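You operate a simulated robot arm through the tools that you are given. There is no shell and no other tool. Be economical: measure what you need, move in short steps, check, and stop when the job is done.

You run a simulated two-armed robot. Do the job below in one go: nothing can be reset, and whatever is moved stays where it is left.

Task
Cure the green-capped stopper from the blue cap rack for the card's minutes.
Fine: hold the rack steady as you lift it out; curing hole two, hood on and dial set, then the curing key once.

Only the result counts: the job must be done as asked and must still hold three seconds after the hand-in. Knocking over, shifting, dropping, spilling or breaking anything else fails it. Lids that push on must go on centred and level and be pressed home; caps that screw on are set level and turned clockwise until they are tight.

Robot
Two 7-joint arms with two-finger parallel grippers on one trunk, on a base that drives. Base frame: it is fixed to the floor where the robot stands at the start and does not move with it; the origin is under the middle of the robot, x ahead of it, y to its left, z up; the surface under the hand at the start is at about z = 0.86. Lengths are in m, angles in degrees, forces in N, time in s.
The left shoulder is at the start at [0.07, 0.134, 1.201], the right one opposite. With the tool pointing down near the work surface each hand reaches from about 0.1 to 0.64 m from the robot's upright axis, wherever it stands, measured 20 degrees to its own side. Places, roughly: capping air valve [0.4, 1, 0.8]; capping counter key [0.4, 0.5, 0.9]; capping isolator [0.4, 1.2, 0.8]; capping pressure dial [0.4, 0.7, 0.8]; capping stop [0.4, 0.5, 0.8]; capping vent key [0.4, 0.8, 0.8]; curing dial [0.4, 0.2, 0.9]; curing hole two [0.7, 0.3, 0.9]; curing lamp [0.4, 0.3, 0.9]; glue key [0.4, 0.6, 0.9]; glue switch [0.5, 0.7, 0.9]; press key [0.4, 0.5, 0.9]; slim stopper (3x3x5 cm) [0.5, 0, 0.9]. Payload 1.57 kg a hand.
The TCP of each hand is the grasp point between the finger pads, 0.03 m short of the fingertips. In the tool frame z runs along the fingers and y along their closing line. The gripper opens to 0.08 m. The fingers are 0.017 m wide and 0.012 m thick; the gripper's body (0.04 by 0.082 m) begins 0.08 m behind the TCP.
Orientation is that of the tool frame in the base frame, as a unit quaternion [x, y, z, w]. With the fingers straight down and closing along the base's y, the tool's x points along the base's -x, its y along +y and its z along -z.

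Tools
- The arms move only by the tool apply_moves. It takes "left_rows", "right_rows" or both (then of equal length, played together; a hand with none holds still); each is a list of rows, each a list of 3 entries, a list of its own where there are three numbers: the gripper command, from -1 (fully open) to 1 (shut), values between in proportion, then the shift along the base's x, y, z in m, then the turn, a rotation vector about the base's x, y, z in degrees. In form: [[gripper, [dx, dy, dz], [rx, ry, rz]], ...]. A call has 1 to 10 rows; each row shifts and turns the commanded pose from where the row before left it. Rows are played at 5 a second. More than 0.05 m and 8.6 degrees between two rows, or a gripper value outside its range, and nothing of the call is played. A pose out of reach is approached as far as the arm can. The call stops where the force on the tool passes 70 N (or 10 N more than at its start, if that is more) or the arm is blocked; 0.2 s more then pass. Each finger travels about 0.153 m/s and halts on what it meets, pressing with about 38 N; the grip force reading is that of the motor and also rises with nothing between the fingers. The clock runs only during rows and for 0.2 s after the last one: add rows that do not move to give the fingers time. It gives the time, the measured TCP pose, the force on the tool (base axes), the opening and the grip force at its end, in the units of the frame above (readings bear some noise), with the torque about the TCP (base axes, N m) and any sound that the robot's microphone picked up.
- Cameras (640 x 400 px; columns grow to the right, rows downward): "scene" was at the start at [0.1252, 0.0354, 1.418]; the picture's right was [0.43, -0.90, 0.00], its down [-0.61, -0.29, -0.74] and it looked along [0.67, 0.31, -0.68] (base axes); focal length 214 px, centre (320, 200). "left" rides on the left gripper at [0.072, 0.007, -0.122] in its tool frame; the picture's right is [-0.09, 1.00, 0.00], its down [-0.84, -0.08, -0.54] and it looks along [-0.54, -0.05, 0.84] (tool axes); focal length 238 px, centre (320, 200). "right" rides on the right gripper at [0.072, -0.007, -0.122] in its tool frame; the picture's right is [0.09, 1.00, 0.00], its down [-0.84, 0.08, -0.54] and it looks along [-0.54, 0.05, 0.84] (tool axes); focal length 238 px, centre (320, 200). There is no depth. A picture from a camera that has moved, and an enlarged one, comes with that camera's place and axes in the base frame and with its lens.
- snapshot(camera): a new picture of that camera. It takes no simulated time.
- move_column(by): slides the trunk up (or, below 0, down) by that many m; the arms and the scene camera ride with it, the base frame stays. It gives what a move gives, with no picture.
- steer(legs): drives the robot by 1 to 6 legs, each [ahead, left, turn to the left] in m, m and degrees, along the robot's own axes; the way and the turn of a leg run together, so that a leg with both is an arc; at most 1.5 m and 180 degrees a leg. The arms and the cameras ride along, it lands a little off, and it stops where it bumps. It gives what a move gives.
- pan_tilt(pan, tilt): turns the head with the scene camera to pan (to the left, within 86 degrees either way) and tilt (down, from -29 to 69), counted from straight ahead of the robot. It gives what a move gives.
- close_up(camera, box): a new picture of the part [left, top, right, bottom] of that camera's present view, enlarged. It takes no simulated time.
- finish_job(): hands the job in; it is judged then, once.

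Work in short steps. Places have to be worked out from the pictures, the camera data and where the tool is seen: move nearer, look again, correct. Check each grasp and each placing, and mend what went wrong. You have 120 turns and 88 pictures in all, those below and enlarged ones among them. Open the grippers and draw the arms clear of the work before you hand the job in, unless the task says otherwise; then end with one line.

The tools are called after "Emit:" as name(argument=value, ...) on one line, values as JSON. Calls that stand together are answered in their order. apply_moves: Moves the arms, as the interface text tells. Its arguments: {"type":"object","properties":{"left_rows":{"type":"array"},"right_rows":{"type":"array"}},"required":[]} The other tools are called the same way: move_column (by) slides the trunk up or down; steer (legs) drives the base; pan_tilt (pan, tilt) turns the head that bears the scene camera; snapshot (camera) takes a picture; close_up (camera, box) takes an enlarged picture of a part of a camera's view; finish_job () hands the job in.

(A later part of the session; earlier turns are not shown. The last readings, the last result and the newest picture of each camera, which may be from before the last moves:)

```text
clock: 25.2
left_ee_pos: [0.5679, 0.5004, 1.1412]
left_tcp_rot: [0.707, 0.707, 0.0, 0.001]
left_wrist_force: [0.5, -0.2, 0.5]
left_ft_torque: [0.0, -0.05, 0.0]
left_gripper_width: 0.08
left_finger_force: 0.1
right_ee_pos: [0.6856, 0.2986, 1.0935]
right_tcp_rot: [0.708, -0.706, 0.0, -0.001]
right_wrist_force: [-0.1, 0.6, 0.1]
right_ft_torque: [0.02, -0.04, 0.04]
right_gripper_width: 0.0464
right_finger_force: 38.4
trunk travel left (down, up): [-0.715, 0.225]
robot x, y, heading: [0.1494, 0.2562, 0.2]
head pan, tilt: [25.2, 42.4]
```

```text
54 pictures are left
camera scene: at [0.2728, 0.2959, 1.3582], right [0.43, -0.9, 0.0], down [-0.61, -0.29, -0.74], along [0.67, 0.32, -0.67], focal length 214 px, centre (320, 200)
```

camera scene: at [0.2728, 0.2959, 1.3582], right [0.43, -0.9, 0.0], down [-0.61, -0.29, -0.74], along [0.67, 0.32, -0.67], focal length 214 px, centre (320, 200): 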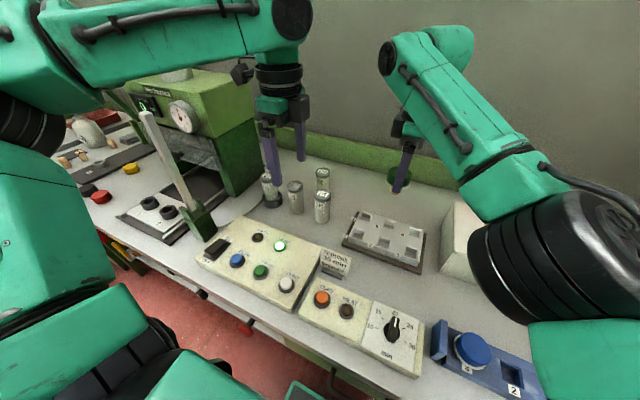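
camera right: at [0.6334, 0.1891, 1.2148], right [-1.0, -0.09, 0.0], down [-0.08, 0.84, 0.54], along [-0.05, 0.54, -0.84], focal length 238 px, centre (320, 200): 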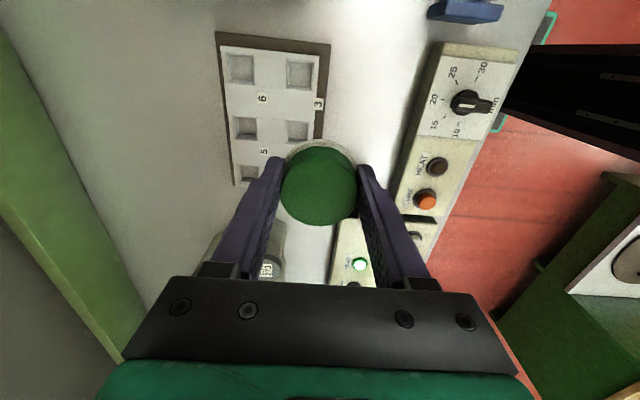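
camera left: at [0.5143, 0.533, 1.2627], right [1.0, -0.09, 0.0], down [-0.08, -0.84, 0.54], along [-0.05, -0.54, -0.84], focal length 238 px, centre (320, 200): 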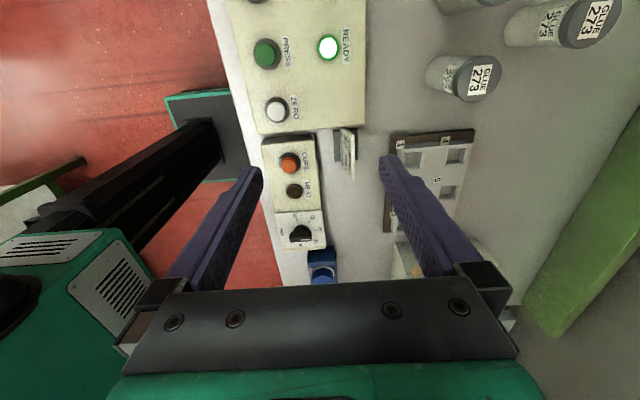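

Now within range. I move over hole 2 and lower to z≈1.0, then look.

Emit:
apply_moves(right_rows=[[1, [-0.012, -0.004, 0], [0, 0, 0]], [1, [-0.012, -0.004, -0.02], [0, 0, 0]], [1, [0, 0, -0.03], [0, 0, 0]], [1, [0, 0, -0.03], [0, 0, 0]], [1, [0, 0, 0], [0, 0, 0]]])

Emit:
close_up(camera="scene", box=[310, 140, 450, 290])

Emit:
snapshot(camera="right")

Emit:
snapshot(camera="left")

```text
clock: 26.4
left_ee_pos: [0.5683, 0.5014, 1.1417]
left_tcp_rot: [0.706, 0.708, 0.001, 0.0]
left_wrist_force: [-0.2, -0.4, 0.6]
left_ft_torque: [0.02, -0.01, 0.02]
left_gripper_width: 0.08
left_finger_force: 0.0
right_ee_pos: [0.6637, 0.2911, 1.0143]
right_tcp_rot: [-0.707, 0.707, 0.0, 0.0]
right_wrist_force: [-0.4, -0.8, 0.6]
right_ft_torque: [-0.01, -0.05, -0.01]
right_gripper_width: 0.0463
right_finger_force: 38.3
trunk travel left (down, up): [-0.715, 0.225]
robot x, y, heading: [0.1485, 0.2616, 0.2]
head pan, tilt: [25.2, 42.4]
```

```text
2.67 times, centred on (380, 215) of scene
camera zoom: at [0.2738, 0.2969, 1.3581], right [0.43, -0.9, 0.0], down [-0.61, -0.29, -0.74], along [0.67, 0.32, -0.67], focal length 572 px, centre (160, 160)
```

zoom: 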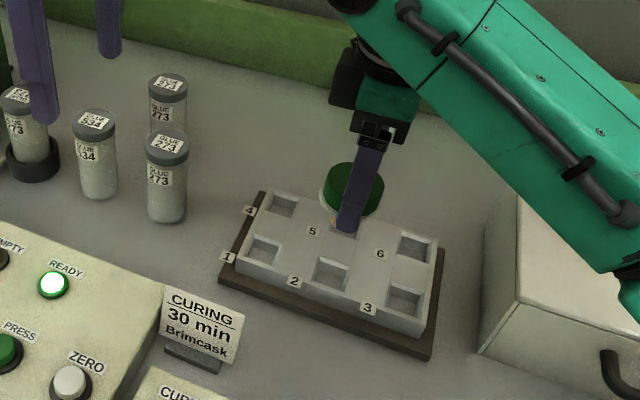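

```text
52 pictures are left
camera right: at [0.6704, 0.2199, 1.1347], right [-1.0, -0.09, 0.0], down [-0.08, 0.84, 0.54], along [-0.05, 0.54, -0.84], focal length 238 px, centre (320, 200)
```

right: 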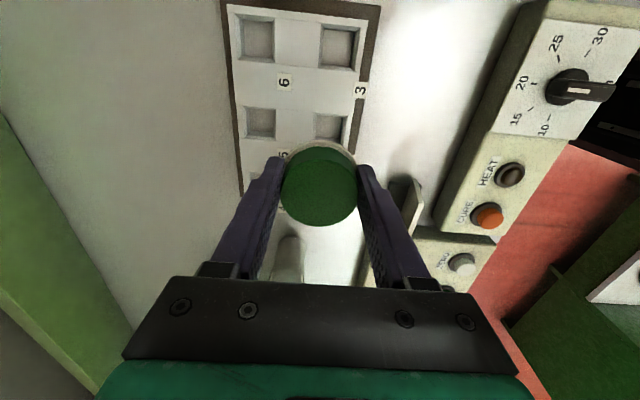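

```text
51 pictures are left
camera left: at [0.5743, 0.5725, 1.2633], right [1.0, -0.09, 0.0], down [-0.08, -0.84, 0.54], along [-0.05, -0.54, -0.84], focal length 238 px, centre (320, 200)
```

left: 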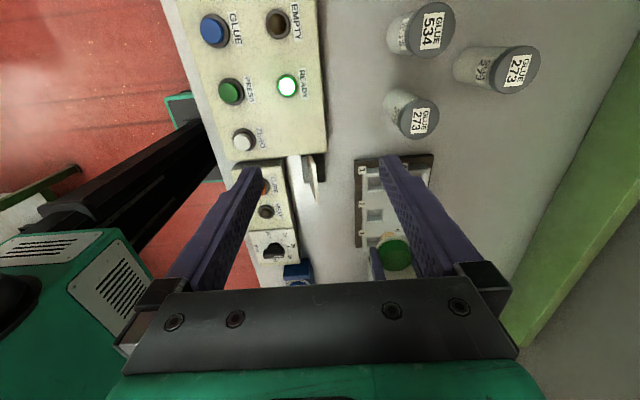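

Hole 2's height/x estimate varies with plate height (z 0.885–0.90). I take tighter enlargements to triangulate the rim.

Emit:
close_up(camera="scene", box=[360, 200, 430, 275])

Emit:
close_up(camera="right", box=[220, 0, 390, 180])

Emit:
close_up(camera="left", box=[340, 140, 450, 280])

```text
5.33 times, centred on (395, 238) of scene
camera zoom: at [0.2738, 0.2969, 1.3581], right [0.43, -0.9, 0.0], down [-0.61, -0.29, -0.74], along [0.67, 0.32, -0.67], focal length 1144 px, centre (-80, 0)
```

zoom: 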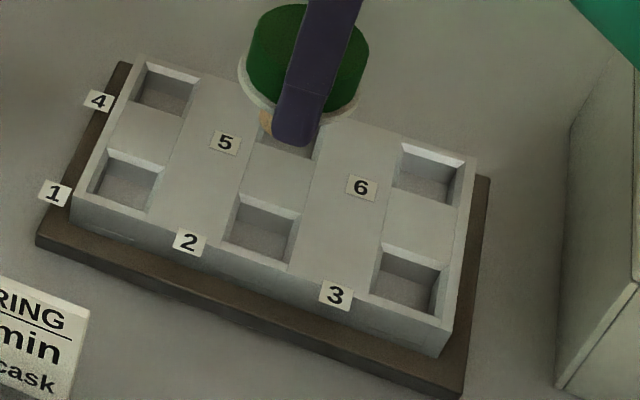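

```text
2.22 times, centred on (305, 90) of right
camera zoom: at [0.6704, 0.2199, 1.1347], right [-1.0, -0.09, 0.0], down [-0.08, 0.84, 0.54], along [-0.05, 0.54, -0.84], focal length 530 px, centre (353, 444)
```

zoom: 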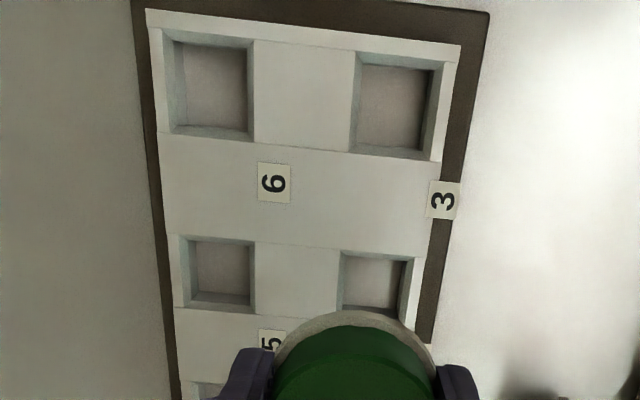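

```text
2.86 times, centred on (395, 210) of left
camera zoom: at [0.5743, 0.5725, 1.2633], right [1.0, -0.09, 0.0], down [-0.08, -0.84, 0.54], along [-0.05, -0.54, -0.84], focal length 681 px, centre (106, 171)
```

zoom: 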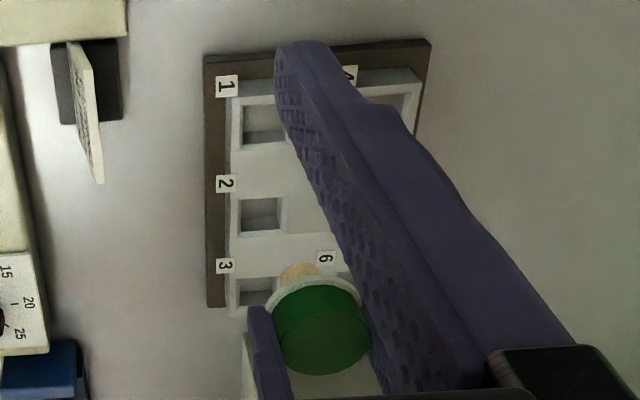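

Triangulated: hole 2 at [0.6535,0.290], rim z≈0.900; stopper is centred on the TCP. I shift −10 mm in x and lower to z≈0.972 to check alignment.

Emit:
apply_moves(right_rows=[[1, [-0.01, -0.001, 0], [0, 0, 0]], [1, [0, 0, -0.02], [0, 0, 0]], [1, [0, 0, -0.02], [0, 0, 0]], [1, [0, 0, 0], [0, 0, 0]]])

Emit:
close_up(camera="scene", box=[360, 200, 430, 275])

Emit:
close_up(camera="left", box=[340, 140, 450, 280])

```text
clock: 27.4
left_ee_pos: [0.5688, 0.5007, 1.1404]
left_tcp_rot: [0.707, 0.708, 0.001, 0.001]
left_wrist_force: [-0.3, -0.1, -0.2]
left_ft_torque: [-0.02, -0.01, 0.01]
left_gripper_width: 0.08
left_finger_force: 0.1
right_ee_pos: [0.6535, 0.2909, 0.9736]
right_tcp_rot: [0.708, -0.706, 0.001, -0.001]
right_wrist_force: [0.1, -0.1, -0.7]
right_ft_torque: [-0.04, 0.02, 0.0]
right_gripper_width: 0.0464
right_finger_force: 37.8
trunk travel left (down, up): [-0.715, 0.225]
robot x, y, heading: [0.1489, 0.2616, 0.1]
head pan, tilt: [25.2, 42.4]
```

```text
5.33 times, centred on (395, 238) of scene
camera zoom: at [0.2741, 0.2969, 1.3581], right [0.43, -0.9, 0.0], down [-0.61, -0.29, -0.74], along [0.67, 0.32, -0.67], focal length 1144 px, centre (-80, 0)
```

zoom: 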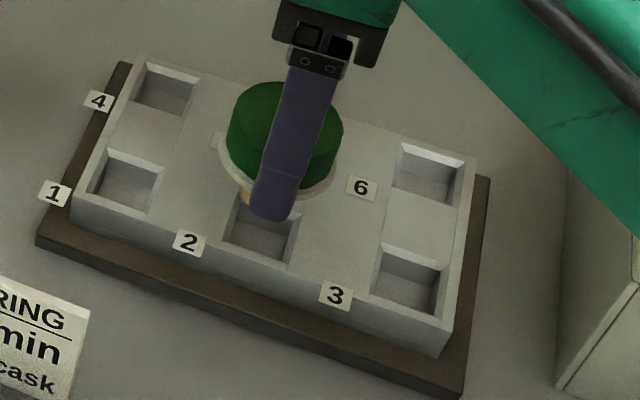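

```text
2.86 times, centred on (395, 210) of left
camera zoom: at [0.5746, 0.5724, 1.2632], right [1.0, -0.09, 0.0], down [-0.08, -0.84, 0.54], along [-0.05, -0.54, -0.84], focal length 681 px, centre (106, 171)
```

zoom: 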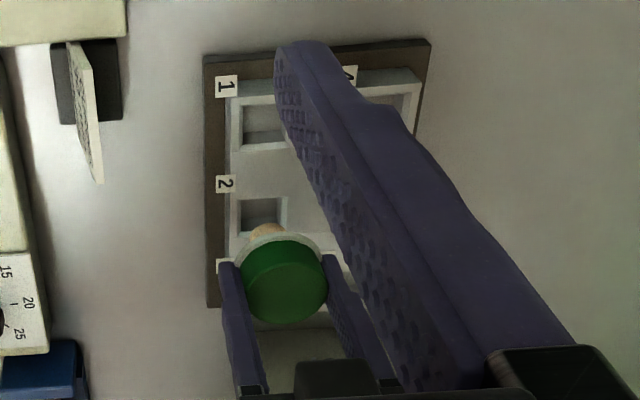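

Alignment looks right in both views. I lower in small steps until contact.

Emit:
apply_moves(right_rows=[[1, [0, -0.0005, -0.01], [0, 0, 0]], [1, [0, 0, -0.008], [0, 0, 0]], [1, [0, 0, 0], [0, 0, 0]]])

Emit:
close_up(camera="left", box=[360, 190, 430, 260])

Emit:
close_up(camera="scene", box=[360, 205, 430, 270])

```text
clock: 28.2
left_ee_pos: [0.569, 0.5005, 1.1408]
left_tcp_rot: [0.706, 0.708, 0.0, 0.0]
left_wrist_force: [-0.3, -0.1, 0.5]
left_ft_torque: [0.0, 0.04, 0.0]
left_gripper_width: 0.0801
left_finger_force: 0.0
right_ee_pos: [0.6524, 0.2904, 0.9562]
right_tcp_rot: [0.707, -0.707, 0.0, 0.0]
right_wrist_force: [0.0, -0.3, -0.7]
right_ft_torque: [0.0, 0.01, 0.0]
right_gripper_width: 0.0462
right_finger_force: 38.2
trunk travel left (down, up): [-0.715, 0.225]
robot x, y, heading: [0.1494, 0.2638, 0.3]
head pan, tilt: [25.2, 42.4]
```

```text
5.71 times, centred on (395, 225) of left
camera zoom: at [0.5749, 0.5726, 1.263], right [1.0, -0.09, 0.0], down [-0.08, -0.84, 0.54], along [-0.05, -0.54, -0.84], focal length 1362 px, centre (-109, 57)
```

zoom: 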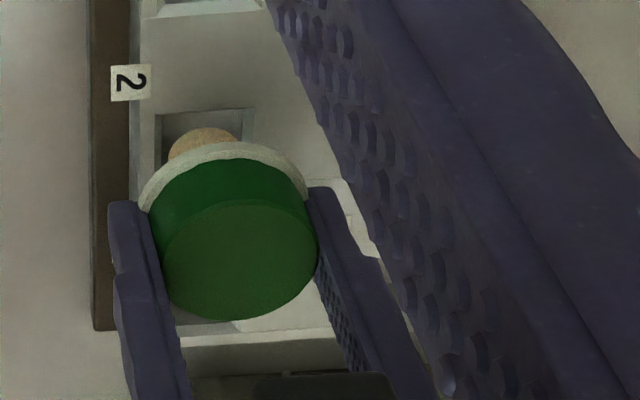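

```text
6.15 times, centred on (395, 238) of scene
camera zoom: at [0.2744, 0.2971, 1.358], right [0.43, -0.9, 0.0], down [-0.61, -0.29, -0.74], along [0.67, 0.32, -0.68], focal length 1320 px, centre (-142, -31)
```

zoom: 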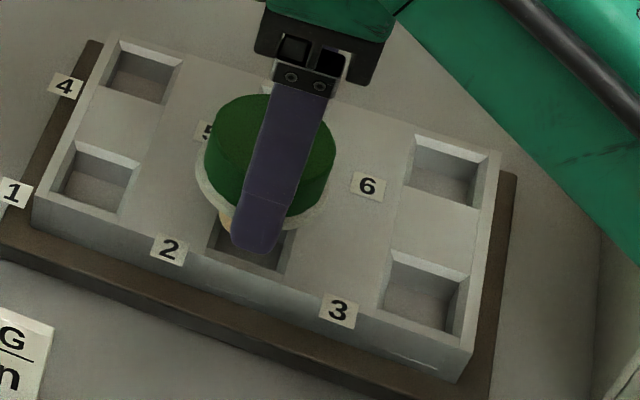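

The round shank tip is over hole 2. I continue down gently.

Emit:
apply_moves(right_rows=[[1, [0.0005, 0, -0.006], [0, 0, 0]], [1, [0, 0, -0.005], [0, 0, 0]], [1, [0, 0, 0], [0, 0, 0]]])

Emit:
close_up(camera="left", box=[360, 190, 430, 260])

Emit:
close_up(camera="right", box=[240, 80, 400, 240])

```text
clock: 29.0
left_ee_pos: [0.5682, 0.5004, 1.142]
left_tcp_rot: [0.706, 0.708, 0.0, 0.001]
left_wrist_force: [-0.7, -0.2, 0.1]
left_ft_torque: [-0.01, 0.03, -0.02]
left_gripper_width: 0.0802
left_finger_force: 0.0
right_ee_pos: [0.6531, 0.2908, 0.9441]
right_tcp_rot: [0.708, -0.706, -0.001, 0.0]
right_wrist_force: [-1.0, -1.1, 2.0]
right_ft_torque: [-0.02, -0.03, 0.0]
right_gripper_width: 0.0465
right_finger_force: 37.9
trunk travel left (down, up): [-0.715, 0.225]
robot x, y, heading: [0.1488, 0.2574, 0.1]
head pan, tilt: [25.2, 42.4]
```

```text
5.71 times, centred on (395, 225) of left
camera zoom: at [0.5747, 0.5721, 1.2632], right [1.0, -0.09, 0.0], down [-0.08, -0.84, 0.54], along [-0.05, -0.54, -0.84], focal length 1362 px, centre (-109, 57)
```

zoom: 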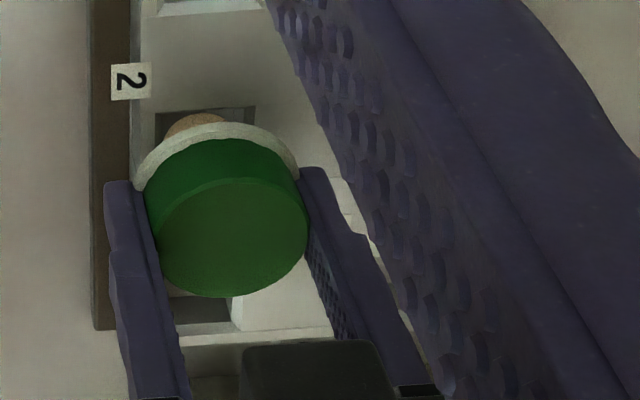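

```text
2.50 times, centred on (320, 160) of right
camera zoom: at [0.6598, 0.218, 1.0662], right [-1.0, -0.09, 0.0], down [-0.08, 0.84, 0.54], along [-0.05, 0.54, -0.84], focal length 596 px, centre (320, 300)
```

zoom: 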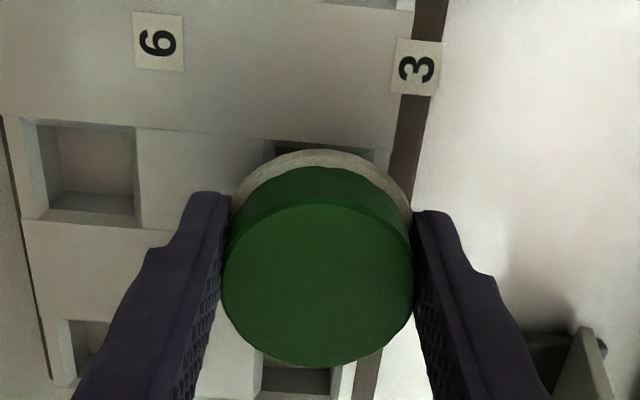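

Nearly aligned; force still low. A 1 mm correction in +x and further down.

Emit:
apply_moves(right_rows=[[1, [0.0012, 0, -0.004], [0, 0, 0]], [1, [0, 0, -0.003], [0, 0, 0]], [1, [0, 0, 0], [0, 0, 0]]])

Emit:
close_up(camera="left", box=[360, 190, 430, 260])

```text
clock: 29.8
left_ee_pos: [0.5683, 0.5006, 1.1426]
left_tcp_rot: [0.706, 0.708, 0.0, 0.001]
left_wrist_force: [0.5, 0.7, -0.3]
left_ft_torque: [-0.02, -0.01, -0.05]
left_gripper_width: 0.08
left_finger_force: 0.1
right_ee_pos: [0.6551, 0.2885, 0.938]
right_tcp_rot: [0.708, -0.707, -0.001, 0.0]
right_wrist_force: [-1.0, -3.0, 0.0]
right_ft_torque: [-0.16, 0.0, 0.03]
right_gripper_width: 0.0463
right_finger_force: 38.6
trunk travel left (down, up): [-0.715, 0.225]
robot x, y, heading: [0.1501, 0.263, -0.1]
head pan, tilt: [25.2, 42.4]
```

```text
5.71 times, centred on (395, 225) of left
camera zoom: at [0.5748, 0.5718, 1.2633], right [1.0, -0.09, 0.0], down [-0.08, -0.84, 0.54], along [-0.05, -0.54, -0.84], focal length 1362 px, centre (-109, 57)
```

zoom: 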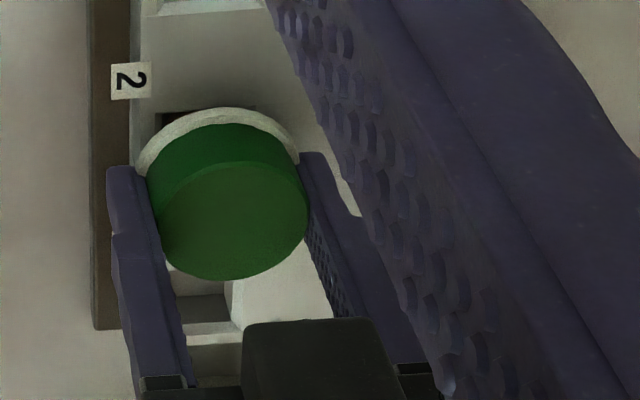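

It is entering, with a slight side force in −y; I ease 1 mm in −y and keep lowering.

Emit:
apply_moves(right_rows=[[1, [0, -0.0015, 0], [0, 0, 0]], [1, [0, 0, -0.004], [0, 0, 0]], [1, [0, 0, -0.004], [0, 0, 0]], [1, [0, 0, 0], [0, 0, 0]]])

Emit:
close_up(camera="scene", box=[360, 205, 430, 270])

```text
clock: 30.8
left_ee_pos: [0.5675, 0.5007, 1.1411]
left_tcp_rot: [0.706, 0.708, 0.0, 0.0]
left_wrist_force: [-0.4, 0.1, 0.9]
left_ft_torque: [0.01, -0.01, 0.03]
left_gripper_width: 0.0802
left_finger_force: 0.1
right_ee_pos: [0.6559, 0.2887, 0.9293]
right_tcp_rot: [0.708, -0.707, -0.001, 0.0]
right_wrist_force: [0.4, -0.7, 2.1]
right_ft_torque: [-0.03, -0.02, 0.0]
right_gripper_width: 0.0466
right_finger_force: 37.9
trunk travel left (down, up): [-0.715, 0.225]
robot x, y, heading: [0.1424, 0.2601, 0.1]
head pan, tilt: [25.2, 42.4]
```

```text
6.15 times, centred on (395, 238) of scene
camera zoom: at [0.2742, 0.2968, 1.3581], right [0.43, -0.9, 0.0], down [-0.61, -0.29, -0.74], along [0.67, 0.32, -0.67], focal length 1320 px, centre (-142, -31)
```

zoom: 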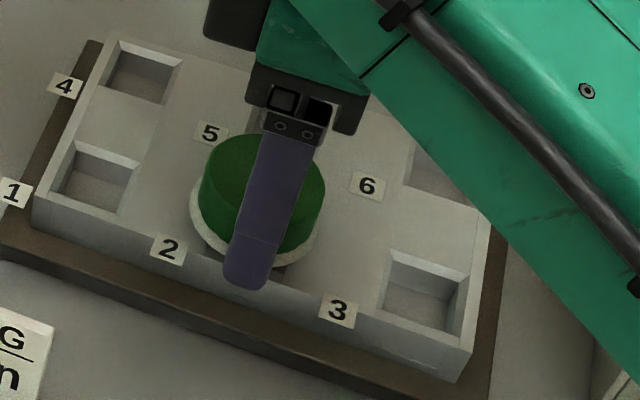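

Still descending freely; continue in small steps until it seats.

Emit:
apply_moves(right_rows=[[1, [0, 0, -0.003], [0, 0, 0]], [1, [0, 0, -0.003], [0, 0, 0]], [1, [0, 0, -0.003], [0, 0, 0]], [1, [0, 0, 0], [0, 0, 0]]])

```text
clock: 31.8
left_ee_pos: [0.5639, 0.5008, 1.1429]
left_tcp_rot: [0.707, 0.707, 0.002, 0.002]
left_wrist_force: [0.1, -0.5, 0.1]
left_ft_torque: [-0.03, 0.0, 0.0]
left_gripper_width: 0.0801
left_finger_force: 0.0
right_ee_pos: [0.652, 0.2886, 0.9253]
right_tcp_rot: [0.708, -0.706, 0.003, -0.005]
right_wrist_force: [8.1, -0.1, 44.4]
right_ft_torque: [0.09, -0.27, -0.02]
right_gripper_width: 0.0461
right_finger_force: 38.4
trunk travel left (down, up): [-0.715, 0.225]
robot x, y, heading: [0.1485, 0.2616, 0.1]
head pan, tilt: [25.2, 42.4]
```

Firm contact at z≈0.925. I relieve the push and look at whether the collar sits on the plate.

Emit:
apply_moves(right_rows=[[1, [0, 0, 0.004], [0, 0, 0]], [1, [0, 0, 0], [0, 0, 0]]])

Emit:
close_up(camera="left", box=[360, 190, 430, 260])

Emit:
close_up(camera="scene", box=[360, 205, 430, 270])

```text
clock: 32.4
left_ee_pos: [0.5647, 0.5012, 1.1427]
left_tcp_rot: [0.707, 0.708, 0.001, 0.001]
left_wrist_force: [-0.5, -0.1, -0.2]
left_ft_torque: [-0.01, -0.03, 0.03]
left_gripper_width: 0.0796
left_finger_force: 0.1
right_ee_pos: [0.6516, 0.2886, 0.9254]
right_tcp_rot: [0.707, -0.707, 0.002, -0.001]
right_wrist_force: [3.3, 0.0, 26.4]
right_ft_torque: [0.08, -0.16, -0.02]
right_gripper_width: 0.0462
right_finger_force: 38.2
trunk travel left (down, up): [-0.715, 0.225]
robot x, y, heading: [0.1477, 0.2624, 0.2]
head pan, tilt: [25.2, 42.4]
```

```text
5.71 times, centred on (395, 225) of left
camera zoom: at [0.5712, 0.5723, 1.2643], right [1.0, -0.09, 0.0], down [-0.08, -0.84, 0.54], along [-0.05, -0.54, -0.84], focal length 1362 px, centre (-109, 57)
```

zoom: 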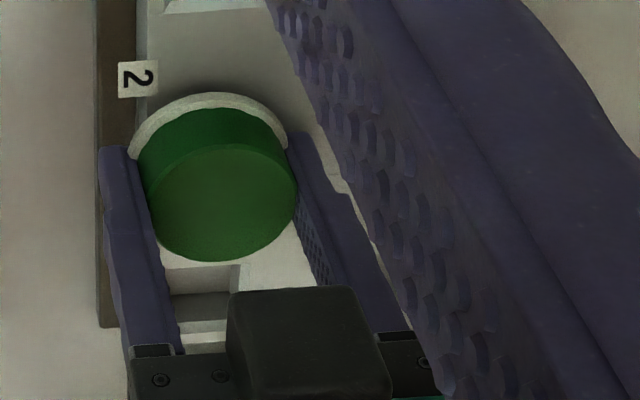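

```text
6.15 times, centred on (395, 238) of scene
camera zoom: at [0.2704, 0.2967, 1.3583], right [0.43, -0.9, 0.0], down [-0.61, -0.29, -0.74], along [0.67, 0.32, -0.67], focal length 1320 px, centre (-142, -31)
```

zoom: 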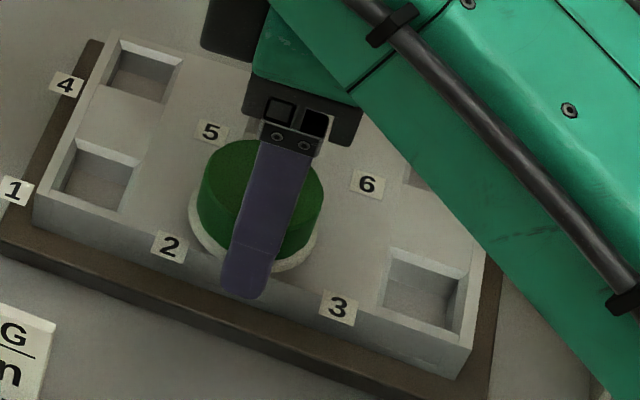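

Looks seated; I unload the remaining force and open the fingers, then rise.

Emit:
apply_moves(right_rows=[[1, [0.001, 0, 0.004], [0, 0, 0]], [1, [0, 0, 0], [0, 0, 0]]])

Emit:
apply_moves(right_rows=[[0, [0, 0, 0], [0, 0, 0]], [-0.5, [0, 0, 0], [0, 0, 0]], [-1, [0, 0, 0], [0, 0, 0]], [-1, [0, 0, 0], [0, 0, 0]], [-1, [0, 0, 0.02], [0, 0, 0]], [-1, [0, 0, 0.03], [0, 0, 0]], [-1, [0, 0, 0.03], [0, 0, 0]]])

Emit:
close_up(camera="left", box=[350, 160, 440, 260])

Emit:
close_up(camera="scene", box=[340, 195, 440, 275])

```text
clock: 33.0
left_ee_pos: [0.567, 0.5, 1.1416]
left_tcp_rot: [0.706, 0.708, 0.001, 0.0]
left_wrist_force: [1.0, -0.3, 0.0]
left_ft_torque: [0.02, 0.01, 0.02]
left_gripper_width: 0.0798
left_finger_force: 0.0
right_ee_pos: [0.6535, 0.2893, 0.9275]
right_tcp_rot: [0.708, -0.706, 0.0, 0.002]
right_wrist_force: [-0.6, 0.0, 2.4]
right_ft_torque: [0.02, 0.05, 0.02]
right_gripper_width: 0.0459
right_finger_force: 37.7
trunk travel left (down, up): [-0.715, 0.225]
robot x, y, heading: [0.1528, 0.2601, 0.2]
head pan, tilt: [25.2, 42.4]
```

```text
clock: 34.6
left_ee_pos: [0.5686, 0.5014, 1.1414]
left_tcp_rot: [0.706, 0.708, 0.001, 0.0]
left_wrist_force: [-0.1, 0.1, 0.3]
left_ft_torque: [-0.01, -0.02, 0.01]
left_gripper_width: 0.0801
left_finger_force: 0.1
right_ee_pos: [0.6548, 0.2888, 1.0082]
right_tcp_rot: [0.708, -0.707, 0.001, -0.001]
right_wrist_force: [-0.4, 0.3, -0.4]
right_ft_torque: [0.01, -0.03, -0.04]
right_gripper_width: 0.0801
right_finger_force: 0.1
trunk travel left (down, up): [-0.715, 0.225]
robot x, y, heading: [0.1461, 0.2622, 0.1]
head pan, tilt: [25.2, 42.4]
```

```text
4.00 times, centred on (395, 210) of left
camera zoom: at [0.5745, 0.5722, 1.2632], right [1.0, -0.09, 0.0], down [-0.08, -0.84, 0.54], along [-0.05, -0.54, -0.84], focal length 953 px, centre (20, 160)
```

zoom: 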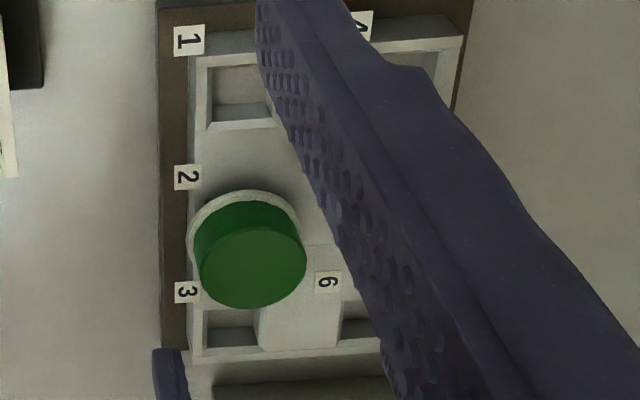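

```text
5.00 times, centred on (390, 235) of scene
camera zoom: at [0.274, 0.2967, 1.358], right [0.43, -0.9, 0.0], down [-0.61, -0.29, -0.74], along [0.67, 0.32, -0.67], focal length 1072 px, centre (-30, 25)
```

zoom: 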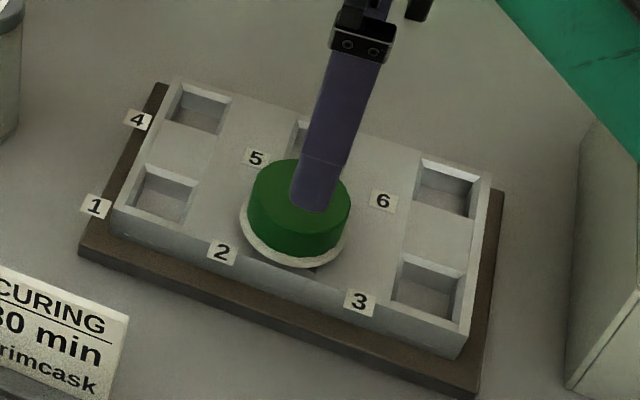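

The green stopper sits level in hole 2. Next the hood: I raise the right hand and carry it above the hood's handle (≈[0.62,0.01]) to look.

Emit:
apply_moves(right_rows=[[-1, [0, 0, 0.04], [0, 0, 0]], [-1, [0, -0.01, 0.02], [0, 0, 0]], [-1, [-0.01, -0.04, 0], [0, 0, 0]], [-1, [-0.01, -0.04, 0], [0, 0, 0]], [-1, [-0.01, -0.04, 0], [0, 0, 0]], [-1, [-0.01, -0.04, 0], [0, 0, 0]], [-1, [-0.01, -0.04, 0], [0, 0, 0]], [-1, [-0.01, -0.04, 0], [0, 0, 0]], [-1, [-0.01, -0.03, 0], [0, 0, 0]]])

Emit:
pan_tilt(pan=-8, tilt=42)

Emit:
snapshot(camera="right")

Emit:
snapshot(camera="scene")

```text
clock: 36.6
left_ee_pos: [0.5672, 0.4993, 1.1417]
left_tcp_rot: [0.706, 0.708, 0.0, 0.001]
left_wrist_force: [-0.4, -0.2, 0.1]
left_ft_torque: [-0.02, 0.0, 0.0]
left_gripper_width: 0.0801
left_finger_force: 0.0
right_ee_pos: [0.5844, 0.0062, 1.0676]
right_tcp_rot: [0.707, -0.707, -0.001, 0.0]
right_wrist_force: [0.0, 0.4, -0.4]
right_ft_torque: [-0.01, -0.04, 0.0]
right_gripper_width: 0.0796
right_finger_force: 0.0
trunk travel left (down, up): [-0.715, 0.225]
robot x, y, heading: [0.1526, 0.2617, -0.1]
head pan, tilt: [25.2, 42.4]
```

```text
clock: 37.6
left_ee_pos: [0.5691, 0.5004, 1.1412]
left_tcp_rot: [0.706, 0.708, 0.0, 0.001]
left_wrist_force: [-0.2, -0.8, 1.4]
left_ft_torque: [0.03, 0.04, 0.01]
left_gripper_width: 0.0799
left_finger_force: 0.1
right_ee_pos: [0.5854, 0.0091, 1.0683]
right_tcp_rot: [0.708, -0.707, 0.0, 0.0]
right_wrist_force: [0.3, 0.3, 0.2]
right_ft_torque: [-0.01, 0.01, -0.01]
right_gripper_width: 0.0796
right_finger_force: 0.1
trunk travel left (down, up): [-0.715, 0.225]
robot x, y, heading: [0.1468, 0.2587, -0.0]
head pan, tilt: [-8.0, 42.0]
```

```text
35 pictures are left
camera right: at [0.592, -0.0634, 1.1904], right [-1.0, -0.09, 0.0], down [-0.08, 0.84, 0.54], along [-0.05, 0.54, -0.84], focal length 238 px, centre (320, 200)
```

right: 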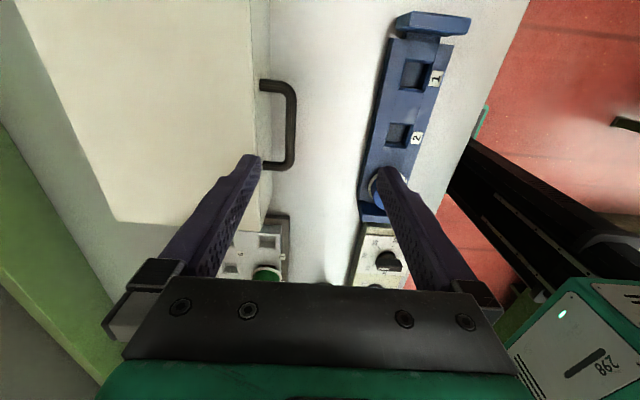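

```text
34 pictures are left
camera scene: at [0.2819, 0.2499, 1.3587], right [-0.14, -0.99, 0.0], down [-0.66, 0.09, -0.74], along [0.74, -0.1, -0.67], focal length 214 px, centre (320, 200)
```

scene: 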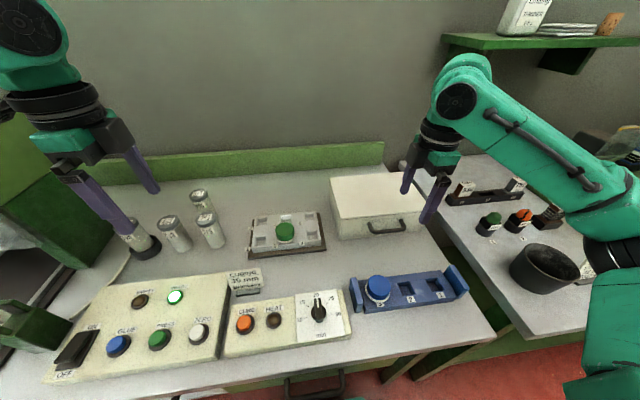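

The hood's height matters for the grip; I take one close-up of hood and plate to measure it properly.

Emit:
close_up(camera="scene", box=[240, 165, 440, 290])

Emit:
close_up(camera="right", box=[20, 0, 340, 200])

```text
3.20 times, centred on (340, 228) of scene
camera zoom: at [0.2819, 0.2499, 1.3587], right [-0.14, -0.99, 0.0], down [-0.66, 0.09, -0.74], along [0.74, -0.1, -0.67], focal length 686 px, centre (256, 112)
```

zoom: 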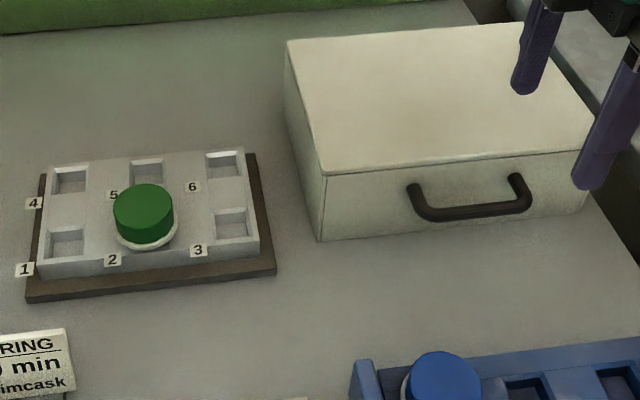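

```text
2.00 times, centred on (180, 100) of right
camera zoom: at [0.592, -0.0634, 1.1904], right [-1.0, -0.09, 0.0], down [-0.08, 0.84, 0.54], along [-0.05, 0.54, -0.84], focal length 477 px, centre (600, 400)
```

zoom: 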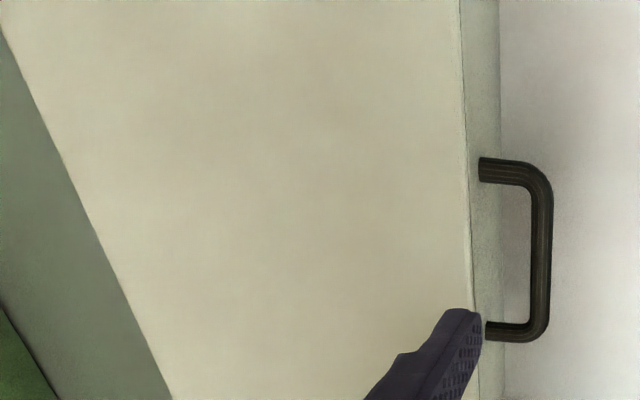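

Measured: hood 0.18×0.25, centre ≈[0.744,0.017], top z≈0.949; handle bar at x≈0.620, z≈0.917, y −0.03…0.065, gap to face ≈0.026. I'll grip the bar from above closing along x with 10° tilt so the inner fingertip can brace against the face.

Emit:
apply_moves(right_rows=[[0.3, [0.008, 0.004, -0.01], [0, -5, 0]], [0.3, [0.008, 0.005, -0.015], [0, -5, 0]], [0.3, [0.009, 0, -0.02], [0, 0, 0]], [0.3, [0.008, 0, -0.02], [0, 0, 0]], [0.3, [0, 0, 0], [0, 0, 0]]])

Emit:
snapshot(camera="right")

Emit:
close_up(camera="scene", box=[320, 160, 440, 250])

```text
clock: 38.8
left_ee_pos: [0.5685, 0.4998, 1.1415]
left_tcp_rot: [0.706, 0.708, 0.001, 0.001]
left_wrist_force: [-0.9, 0.4, 0.2]
left_ft_torque: [0.0, -0.01, 0.03]
left_gripper_width: 0.0801
left_finger_force: 0.0
right_ee_pos: [0.6198, 0.0174, 1.0022]
right_tcp_rot: [0.705, -0.703, 0.063, -0.062]
right_wrist_force: [0.4, 0.0, 0.5]
right_ft_torque: [0.01, 0.02, -0.01]
right_gripper_width: 0.0279
right_finger_force: 0.1
trunk travel left (down, up): [-0.715, 0.225]
robot x, y, heading: [0.1483, 0.2648, 0.1]
head pan, tilt: [-8.0, 42.0]
```

```text
31 pictures are left
camera right: at [0.6047, -0.0533, 1.1226], right [-0.98, -0.09, -0.17], down [-0.17, 0.84, 0.52], along [0.1, 0.54, -0.84], focal length 238 px, centre (320, 200)
```

right: 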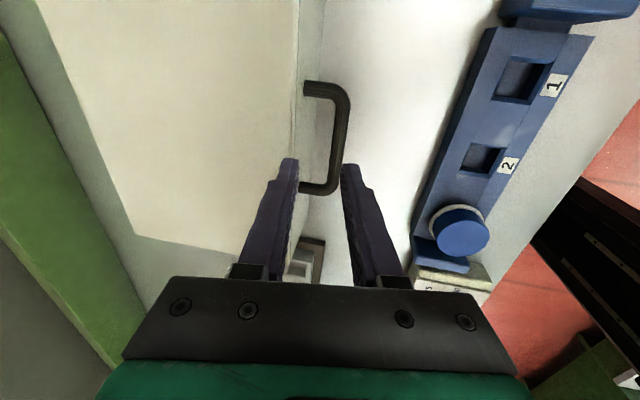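

```text
4.44 times, centred on (380, 205) of scene
camera zoom: at [0.2814, 0.2499, 1.3587], right [-0.14, -0.99, 0.0], down [-0.66, 0.09, -0.74], along [0.74, -0.1, -0.67], focal length 953 px, centre (53, 178)
```

zoom: 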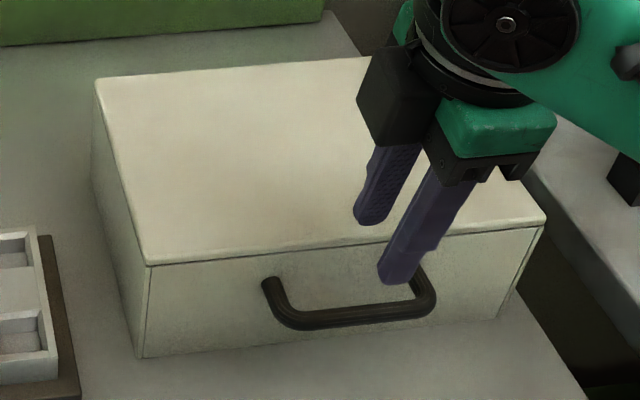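

Bar confirmed at x≈0.618, y centre 0.018. I shift 2 mm back and lower, fingers straddling the bar.

Emit:
apply_moves(right_rows=[[0.3, [-0.002, 0.001, -0.025], [0, 0, 0]], [0.3, [0, 0, -0.025], [0, 0, 0]], [0.3, [0, 0, -0.02], [0, 0, 0]], [0.3, [0, 0, 0], [0, 0, 0]]])

Emit:
snapshot(camera="right")

```text
clock: 39.8
left_ee_pos: [0.5695, 0.5008, 1.1414]
left_tcp_rot: [0.707, 0.708, 0.0, 0.0]
left_wrist_force: [0.1, 0.0, 0.5]
left_ft_torque: [-0.01, -0.04, 0.02]
left_gripper_width: 0.0801
left_finger_force: 0.0
right_ee_pos: [0.6166, 0.0186, 0.9338]
right_tcp_rot: [0.706, -0.703, 0.062, -0.061]
right_wrist_force: [0.0, 1.0, 0.2]
right_ft_torque: [0.02, -0.01, 0.0]
right_gripper_width: 0.0281
right_finger_force: 0.2
trunk travel left (down, up): [-0.715, 0.225]
robot x, y, heading: [0.1505, 0.2614, 0.2]
head pan, tilt: [-8.0, 42.0]
```

```text
29 pictures are left
camera right: at [0.6019, -0.0519, 1.0538], right [-0.98, -0.09, -0.17], down [-0.17, 0.84, 0.52], along [0.1, 0.54, -0.84], focal length 238 px, centre (320, 200)
```

right: 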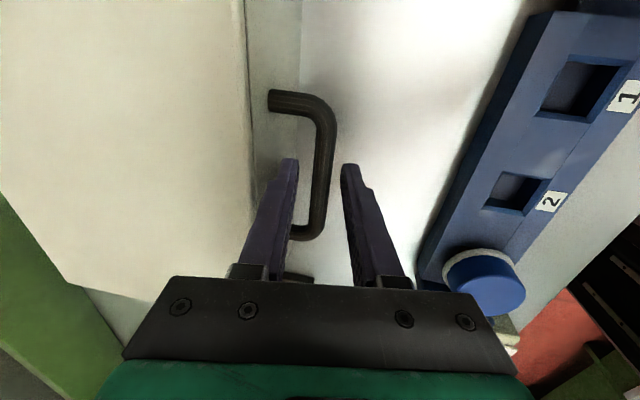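

Bar is well between the fingers with a gap to the face. I lower the last 30 mm and close.

Emit:
apply_moves(right_rows=[[0.3, [0, 0, -0.015], [0, 0, 0]], [0.3, [0, 0, -0.015], [0, 0, 0]], [0.3, [0.002, 0, 0], [0, 0, 0]], [0.6, [0.001, 0, 0], [0, 0, 0]], [0.8, [0, 0, 0], [0, 0, 0]], [1, [0, 0, 0], [0, 0, 0]], [1, [0, 0, 0], [0, 0, 0]]])

Emit:
snapshot(camera="right")

```text
clock: 41.4
left_ee_pos: [0.5693, 0.501, 1.1401]
left_tcp_rot: [0.706, 0.708, 0.0, 0.0]
left_wrist_force: [0.5, 0.1, 0.3]
left_ft_torque: [0.02, 0.0, 0.0]
left_gripper_width: 0.08
left_finger_force: 0.2
right_ee_pos: [0.6206, 0.0205, 0.9037]
right_tcp_rot: [0.705, -0.704, 0.062, -0.061]
right_wrist_force: [-0.2, 1.4, 1.4]
right_ft_torque: [-0.02, 0.03, 0.23]
right_gripper_width: 0.0113
right_finger_force: 28.7
trunk travel left (down, up): [-0.715, 0.225]
robot x, y, heading: [0.15, 0.2598, 0.0]
head pan, tilt: [-8.0, 42.0]
```

```text
28 pictures are left
camera right: at [0.6058, -0.0521, 1.0248], right [-0.98, -0.09, -0.17], down [-0.17, 0.84, 0.52], along [0.1, 0.54, -0.84], focal length 238 px, centre (320, 200)
```

right: 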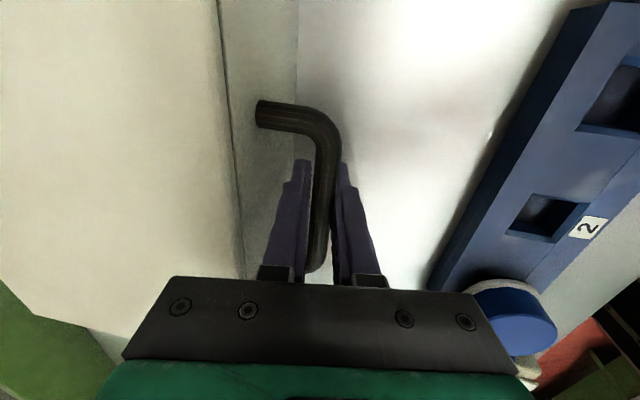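

Bar gripped (0.011 m). I lift 4 cm slowly and check force and tilt.

Emit:
apply_moves(right_rows=[[1, [0, 0, 0.008], [0, 0, 0]], [1, [0, 0, 0.008], [0, 0, 0]], [1, [0, 0, 0.008], [0, 0, 0]], [1, [0, 0, 0.008], [0, 0, 0]], [1, [0, 0, 0.008], [0, 0, 0]], [1, [0, 0, 0], [0, 0, 0]]])

Emit:
close_up(camera="scene", box=[260, 140, 460, 270])

```text
clock: 42.8
left_ee_pos: [0.569, 0.5004, 1.1414]
left_tcp_rot: [0.706, 0.708, -0.001, 0.0]
left_wrist_force: [0.6, 0.7, -0.2]
left_ft_torque: [-0.01, 0.0, -0.03]
left_gripper_width: 0.0801
left_finger_force: 0.0
right_ee_pos: [0.6206, 0.0192, 0.9427]
right_tcp_rot: [0.705, -0.704, 0.062, -0.061]
right_wrist_force: [-0.3, 0.0, -2.6]
right_ft_torque: [-0.02, 0.36, -0.02]
right_gripper_width: 0.0115
right_finger_force: 28.7
trunk travel left (down, up): [-0.715, 0.225]
robot x, y, heading: [0.1489, 0.2622, 0.0]
head pan, tilt: [-8.0, 42.0]
```

```text
3.08 times, centred on (360, 205) of scene
camera zoom: at [0.2825, 0.2495, 1.3586], right [-0.14, -0.99, 0.0], down [-0.66, 0.09, -0.74], along [0.74, -0.1, -0.67], focal length 660 px, centre (197, 185)
```

zoom: 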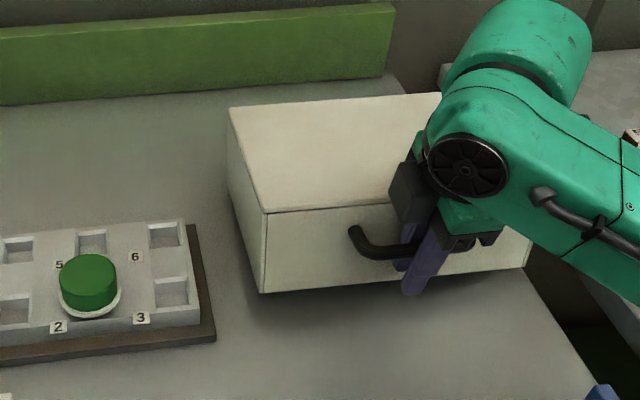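

The hood comes up nearly level, weight ~3 N. I lift further to clear the stopper.

Emit:
apply_moves(right_rows=[[1, [0, 0, 0.012], [0, 0, 0]], [1, [0, 0, 0.015], [0, 0, 0]], [1, [0, 0, 0.015], [0, 0, 0]], [1, [0, 0, 0.015], [0, 0, 0]], [1, [0, 0, 0.015], [0, 0, 0]], [1, [0, 0, 0], [0, 0, 0]]])

Emit:
snapshot(camera="scene")

```text
clock: 44.2
left_ee_pos: [0.5689, 0.5005, 1.1415]
left_tcp_rot: [0.707, 0.708, 0.0, 0.0]
left_wrist_force: [1.2, -0.2, 0.1]
left_ft_torque: [0.0, 0.01, 0.01]
left_gripper_width: 0.0803
left_finger_force: 0.0
right_ee_pos: [0.6197, 0.0192, 1.015]
right_tcp_rot: [0.705, -0.704, 0.062, -0.062]
right_wrist_force: [-0.1, -0.2, -2.4]
right_ft_torque: [-0.02, 0.33, 0.0]
right_gripper_width: 0.011
right_finger_force: 28.9
trunk travel left (down, up): [-0.715, 0.225]
robot x, y, heading: [0.1501, 0.2599, 0.4]
head pan, tilt: [-8.0, 42.0]
```

```text
26 pictures are left
camera scene: at [0.2825, 0.2494, 1.3586], right [-0.14, -0.99, 0.0], down [-0.66, 0.09, -0.74], along [0.74, -0.1, -0.67], focal length 214 px, centre (320, 200)
```

scene: 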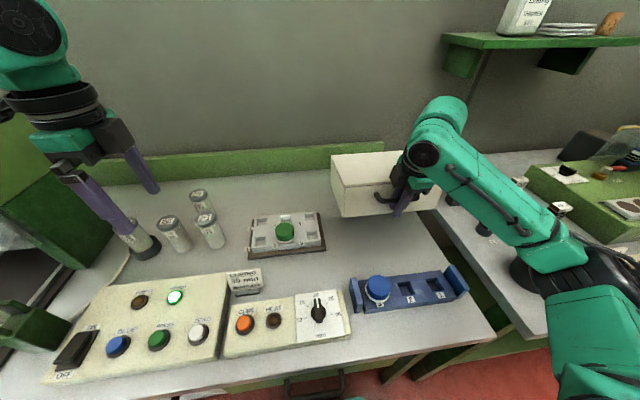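

Hood is held steady. Plate base centre is [0.693,0.292]; I carry the hood by [−0.051, +0.275].

Emit:
apply_moves(right_rows=[[1, [-0.005, 0.025, 0], [0, 0, 0]], [1, [-0.005, 0.028, 0], [0, 0, 0]], [1, [-0.005, 0.028, 0], [0, 0, 0]], [1, [-0.005, 0.028, 0], [0, 0, 0]], [1, [-0.005, 0.028, 0], [0, 0, 0]], [1, [-0.005, 0.028, 0], [0, 0, 0]], [1, [-0.005, 0.028, 0], [0, 0, 0]], [1, [-0.005, 0.028, 0], [0, 0, 0]], [1, [-0.005, 0.028, 0], [0, 0, 0]], [1, [-0.005, 0.025, 0], [0, 0, 0]]])

Emit:
snapshot(camera="scene")

Emit:
snapshot(camera="left")

```text
clock: 46.4
left_ee_pos: [0.5678, 0.5034, 1.1407]
left_tcp_rot: [0.706, 0.708, -0.001, 0.001]
left_wrist_force: [-0.1, -0.5, -0.1]
left_ft_torque: [-0.04, 0.02, -0.01]
left_gripper_width: 0.0799
left_finger_force: 0.0
right_ee_pos: [0.5702, 0.2951, 1.0145]
right_tcp_rot: [0.705, -0.704, 0.063, -0.061]
right_wrist_force: [-0.5, 0.4, -3.5]
right_ft_torque: [-0.01, 0.32, -0.04]
right_gripper_width: 0.0115
right_finger_force: 28.5
trunk travel left (down, up): [-0.715, 0.225]
robot x, y, heading: [0.1504, 0.2602, 0.1]
head pan, tilt: [-8.0, 42.0]
```

```text
25 pictures are left
camera scene: at [0.2823, 0.2513, 1.3586], right [-0.14, -0.99, 0.0], down [-0.66, 0.09, -0.74], along [0.74, -0.1, -0.67], focal length 214 px, centre (320, 200)
```

scene: 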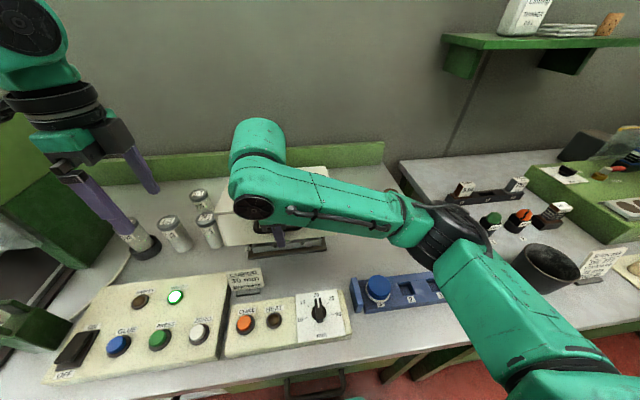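

```text
24 pictures are left
camera left: at [0.5752, 0.5738, 1.2625], right [1.0, -0.09, 0.0], down [-0.08, -0.84, 0.54], along [-0.05, -0.54, -0.84], focal length 238 px, centre (320, 200)
```

left: 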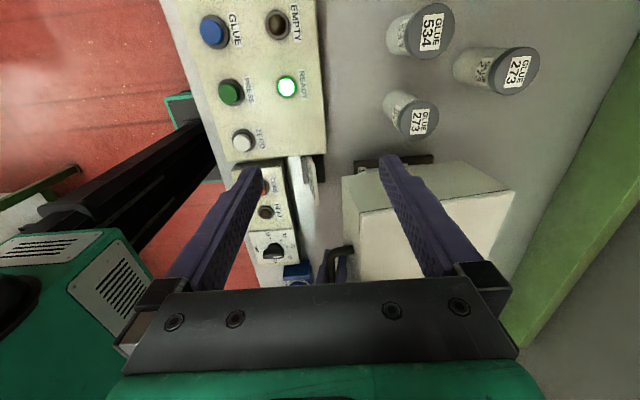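

From the left view the hood hangs with its back ~9° low, centred correctly otherwise. I level it by turning the tool −9° about y, then lower 5 cm.

Emit:
apply_moves(right_rows=[[1, [0, 0, 0], [0, -4.5, 0]], [1, [0, 0, 0], [0, -4.5, 0]], [1, [0.002, -0.001, -0.01], [0, 0, 0]], [1, [0, 0, -0.015], [0, 0, 0]], [1, [0, 0, -0.01], [0, 0, 0]], [1, [0, 0, 0], [0, 0, 0]]])

Emit:
close_up(camera="left", box=[320, 120, 540, 300])

Emit:
close_up(camera="scene", box=[180, 150, 360, 280])

```text
clock: 47.8
left_ee_pos: [0.5692, 0.5009, 1.1414]
left_tcp_rot: [0.706, 0.708, 0.0, 0.0]
left_wrist_force: [0.0, 0.0, -0.1]
left_ft_torque: [0.01, 0.01, -0.01]
left_gripper_width: 0.0802
left_finger_force: 0.2
right_ee_pos: [0.572, 0.2915, 0.9804]
right_tcp_rot: [0.698, -0.697, 0.117, -0.115]
right_wrist_force: [0.6, 0.4, -2.8]
right_ft_torque: [0.01, 0.36, 0.0]
right_gripper_width: 0.0114
right_finger_force: 29.1
trunk travel left (down, up): [-0.715, 0.225]
robot x, y, heading: [0.1505, 0.2628, 0.1]
head pan, tilt: [-8.0, 42.0]
```

```text
2.22 times, centred on (430, 210) of left
camera zoom: at [0.5754, 0.5726, 1.2628], right [1.0, -0.09, 0.0], down [-0.08, -0.84, 0.54], along [-0.05, -0.54, -0.84], focal length 530 px, centre (76, 178)
```

zoom: 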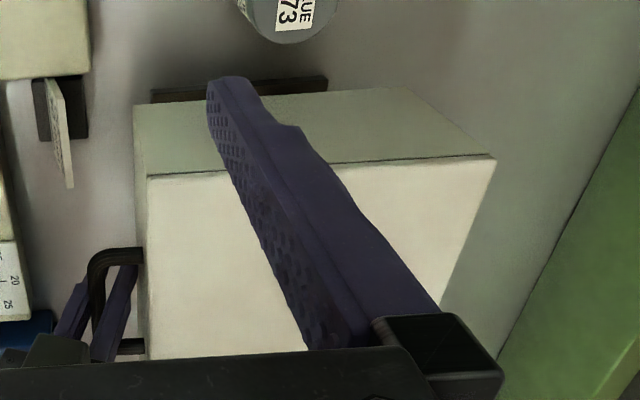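

```text
3.08 times, centred on (270, 215) of scene
camera zoom: at [0.2825, 0.25, 1.3586], right [-0.14, -0.99, 0.0], down [-0.66, 0.09, -0.74], along [0.74, -0.1, -0.67], focal length 660 px, centre (474, 154)
```

zoom: 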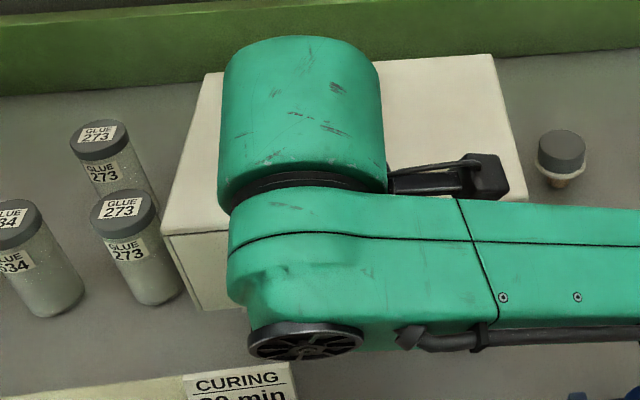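

Hood is now level, centre ≈[0.691,0.290] over plate centre ≈[0.690,0.289]. (A grey-capped stopper stood under the hood and is still upright.) I lower it gently.

Emit:
apply_moves(right_rows=[[1, [0, 0, -0.015], [0, 0, 0]], [1, [0, 0, -0.015], [0, 0, 0]], [1, [0, 0, -0.015], [0, 0, 0]], [1, [0, 0, -0.012], [0, 0, 0]], [1, [0, 0, -0.008], [0, 0, 0]], [1, [0, 0, 0], [0, 0, 0]]])

```text
clock: 49.2
left_ee_pos: [0.5688, 0.5012, 1.1408]
left_tcp_rot: [0.707, 0.708, 0.0, 0.0]
left_wrist_force: [0.1, 0.2, -0.3]
left_ft_torque: [0.04, 0.0, 0.01]
left_gripper_width: 0.0802
left_finger_force: 0.2
right_ee_pos: [0.5735, 0.2914, 0.9152]
right_tcp_rot: [0.698, -0.697, 0.117, -0.116]
right_wrist_force: [0.4, -0.3, -2.5]
right_ft_torque: [0.02, 0.34, 0.0]
right_gripper_width: 0.0114
right_finger_force: 29.0
trunk travel left (down, up): [-0.715, 0.225]
robot x, y, heading: [0.1507, 0.2578, 0.1]
head pan, tilt: [-8.0, 42.0]
```

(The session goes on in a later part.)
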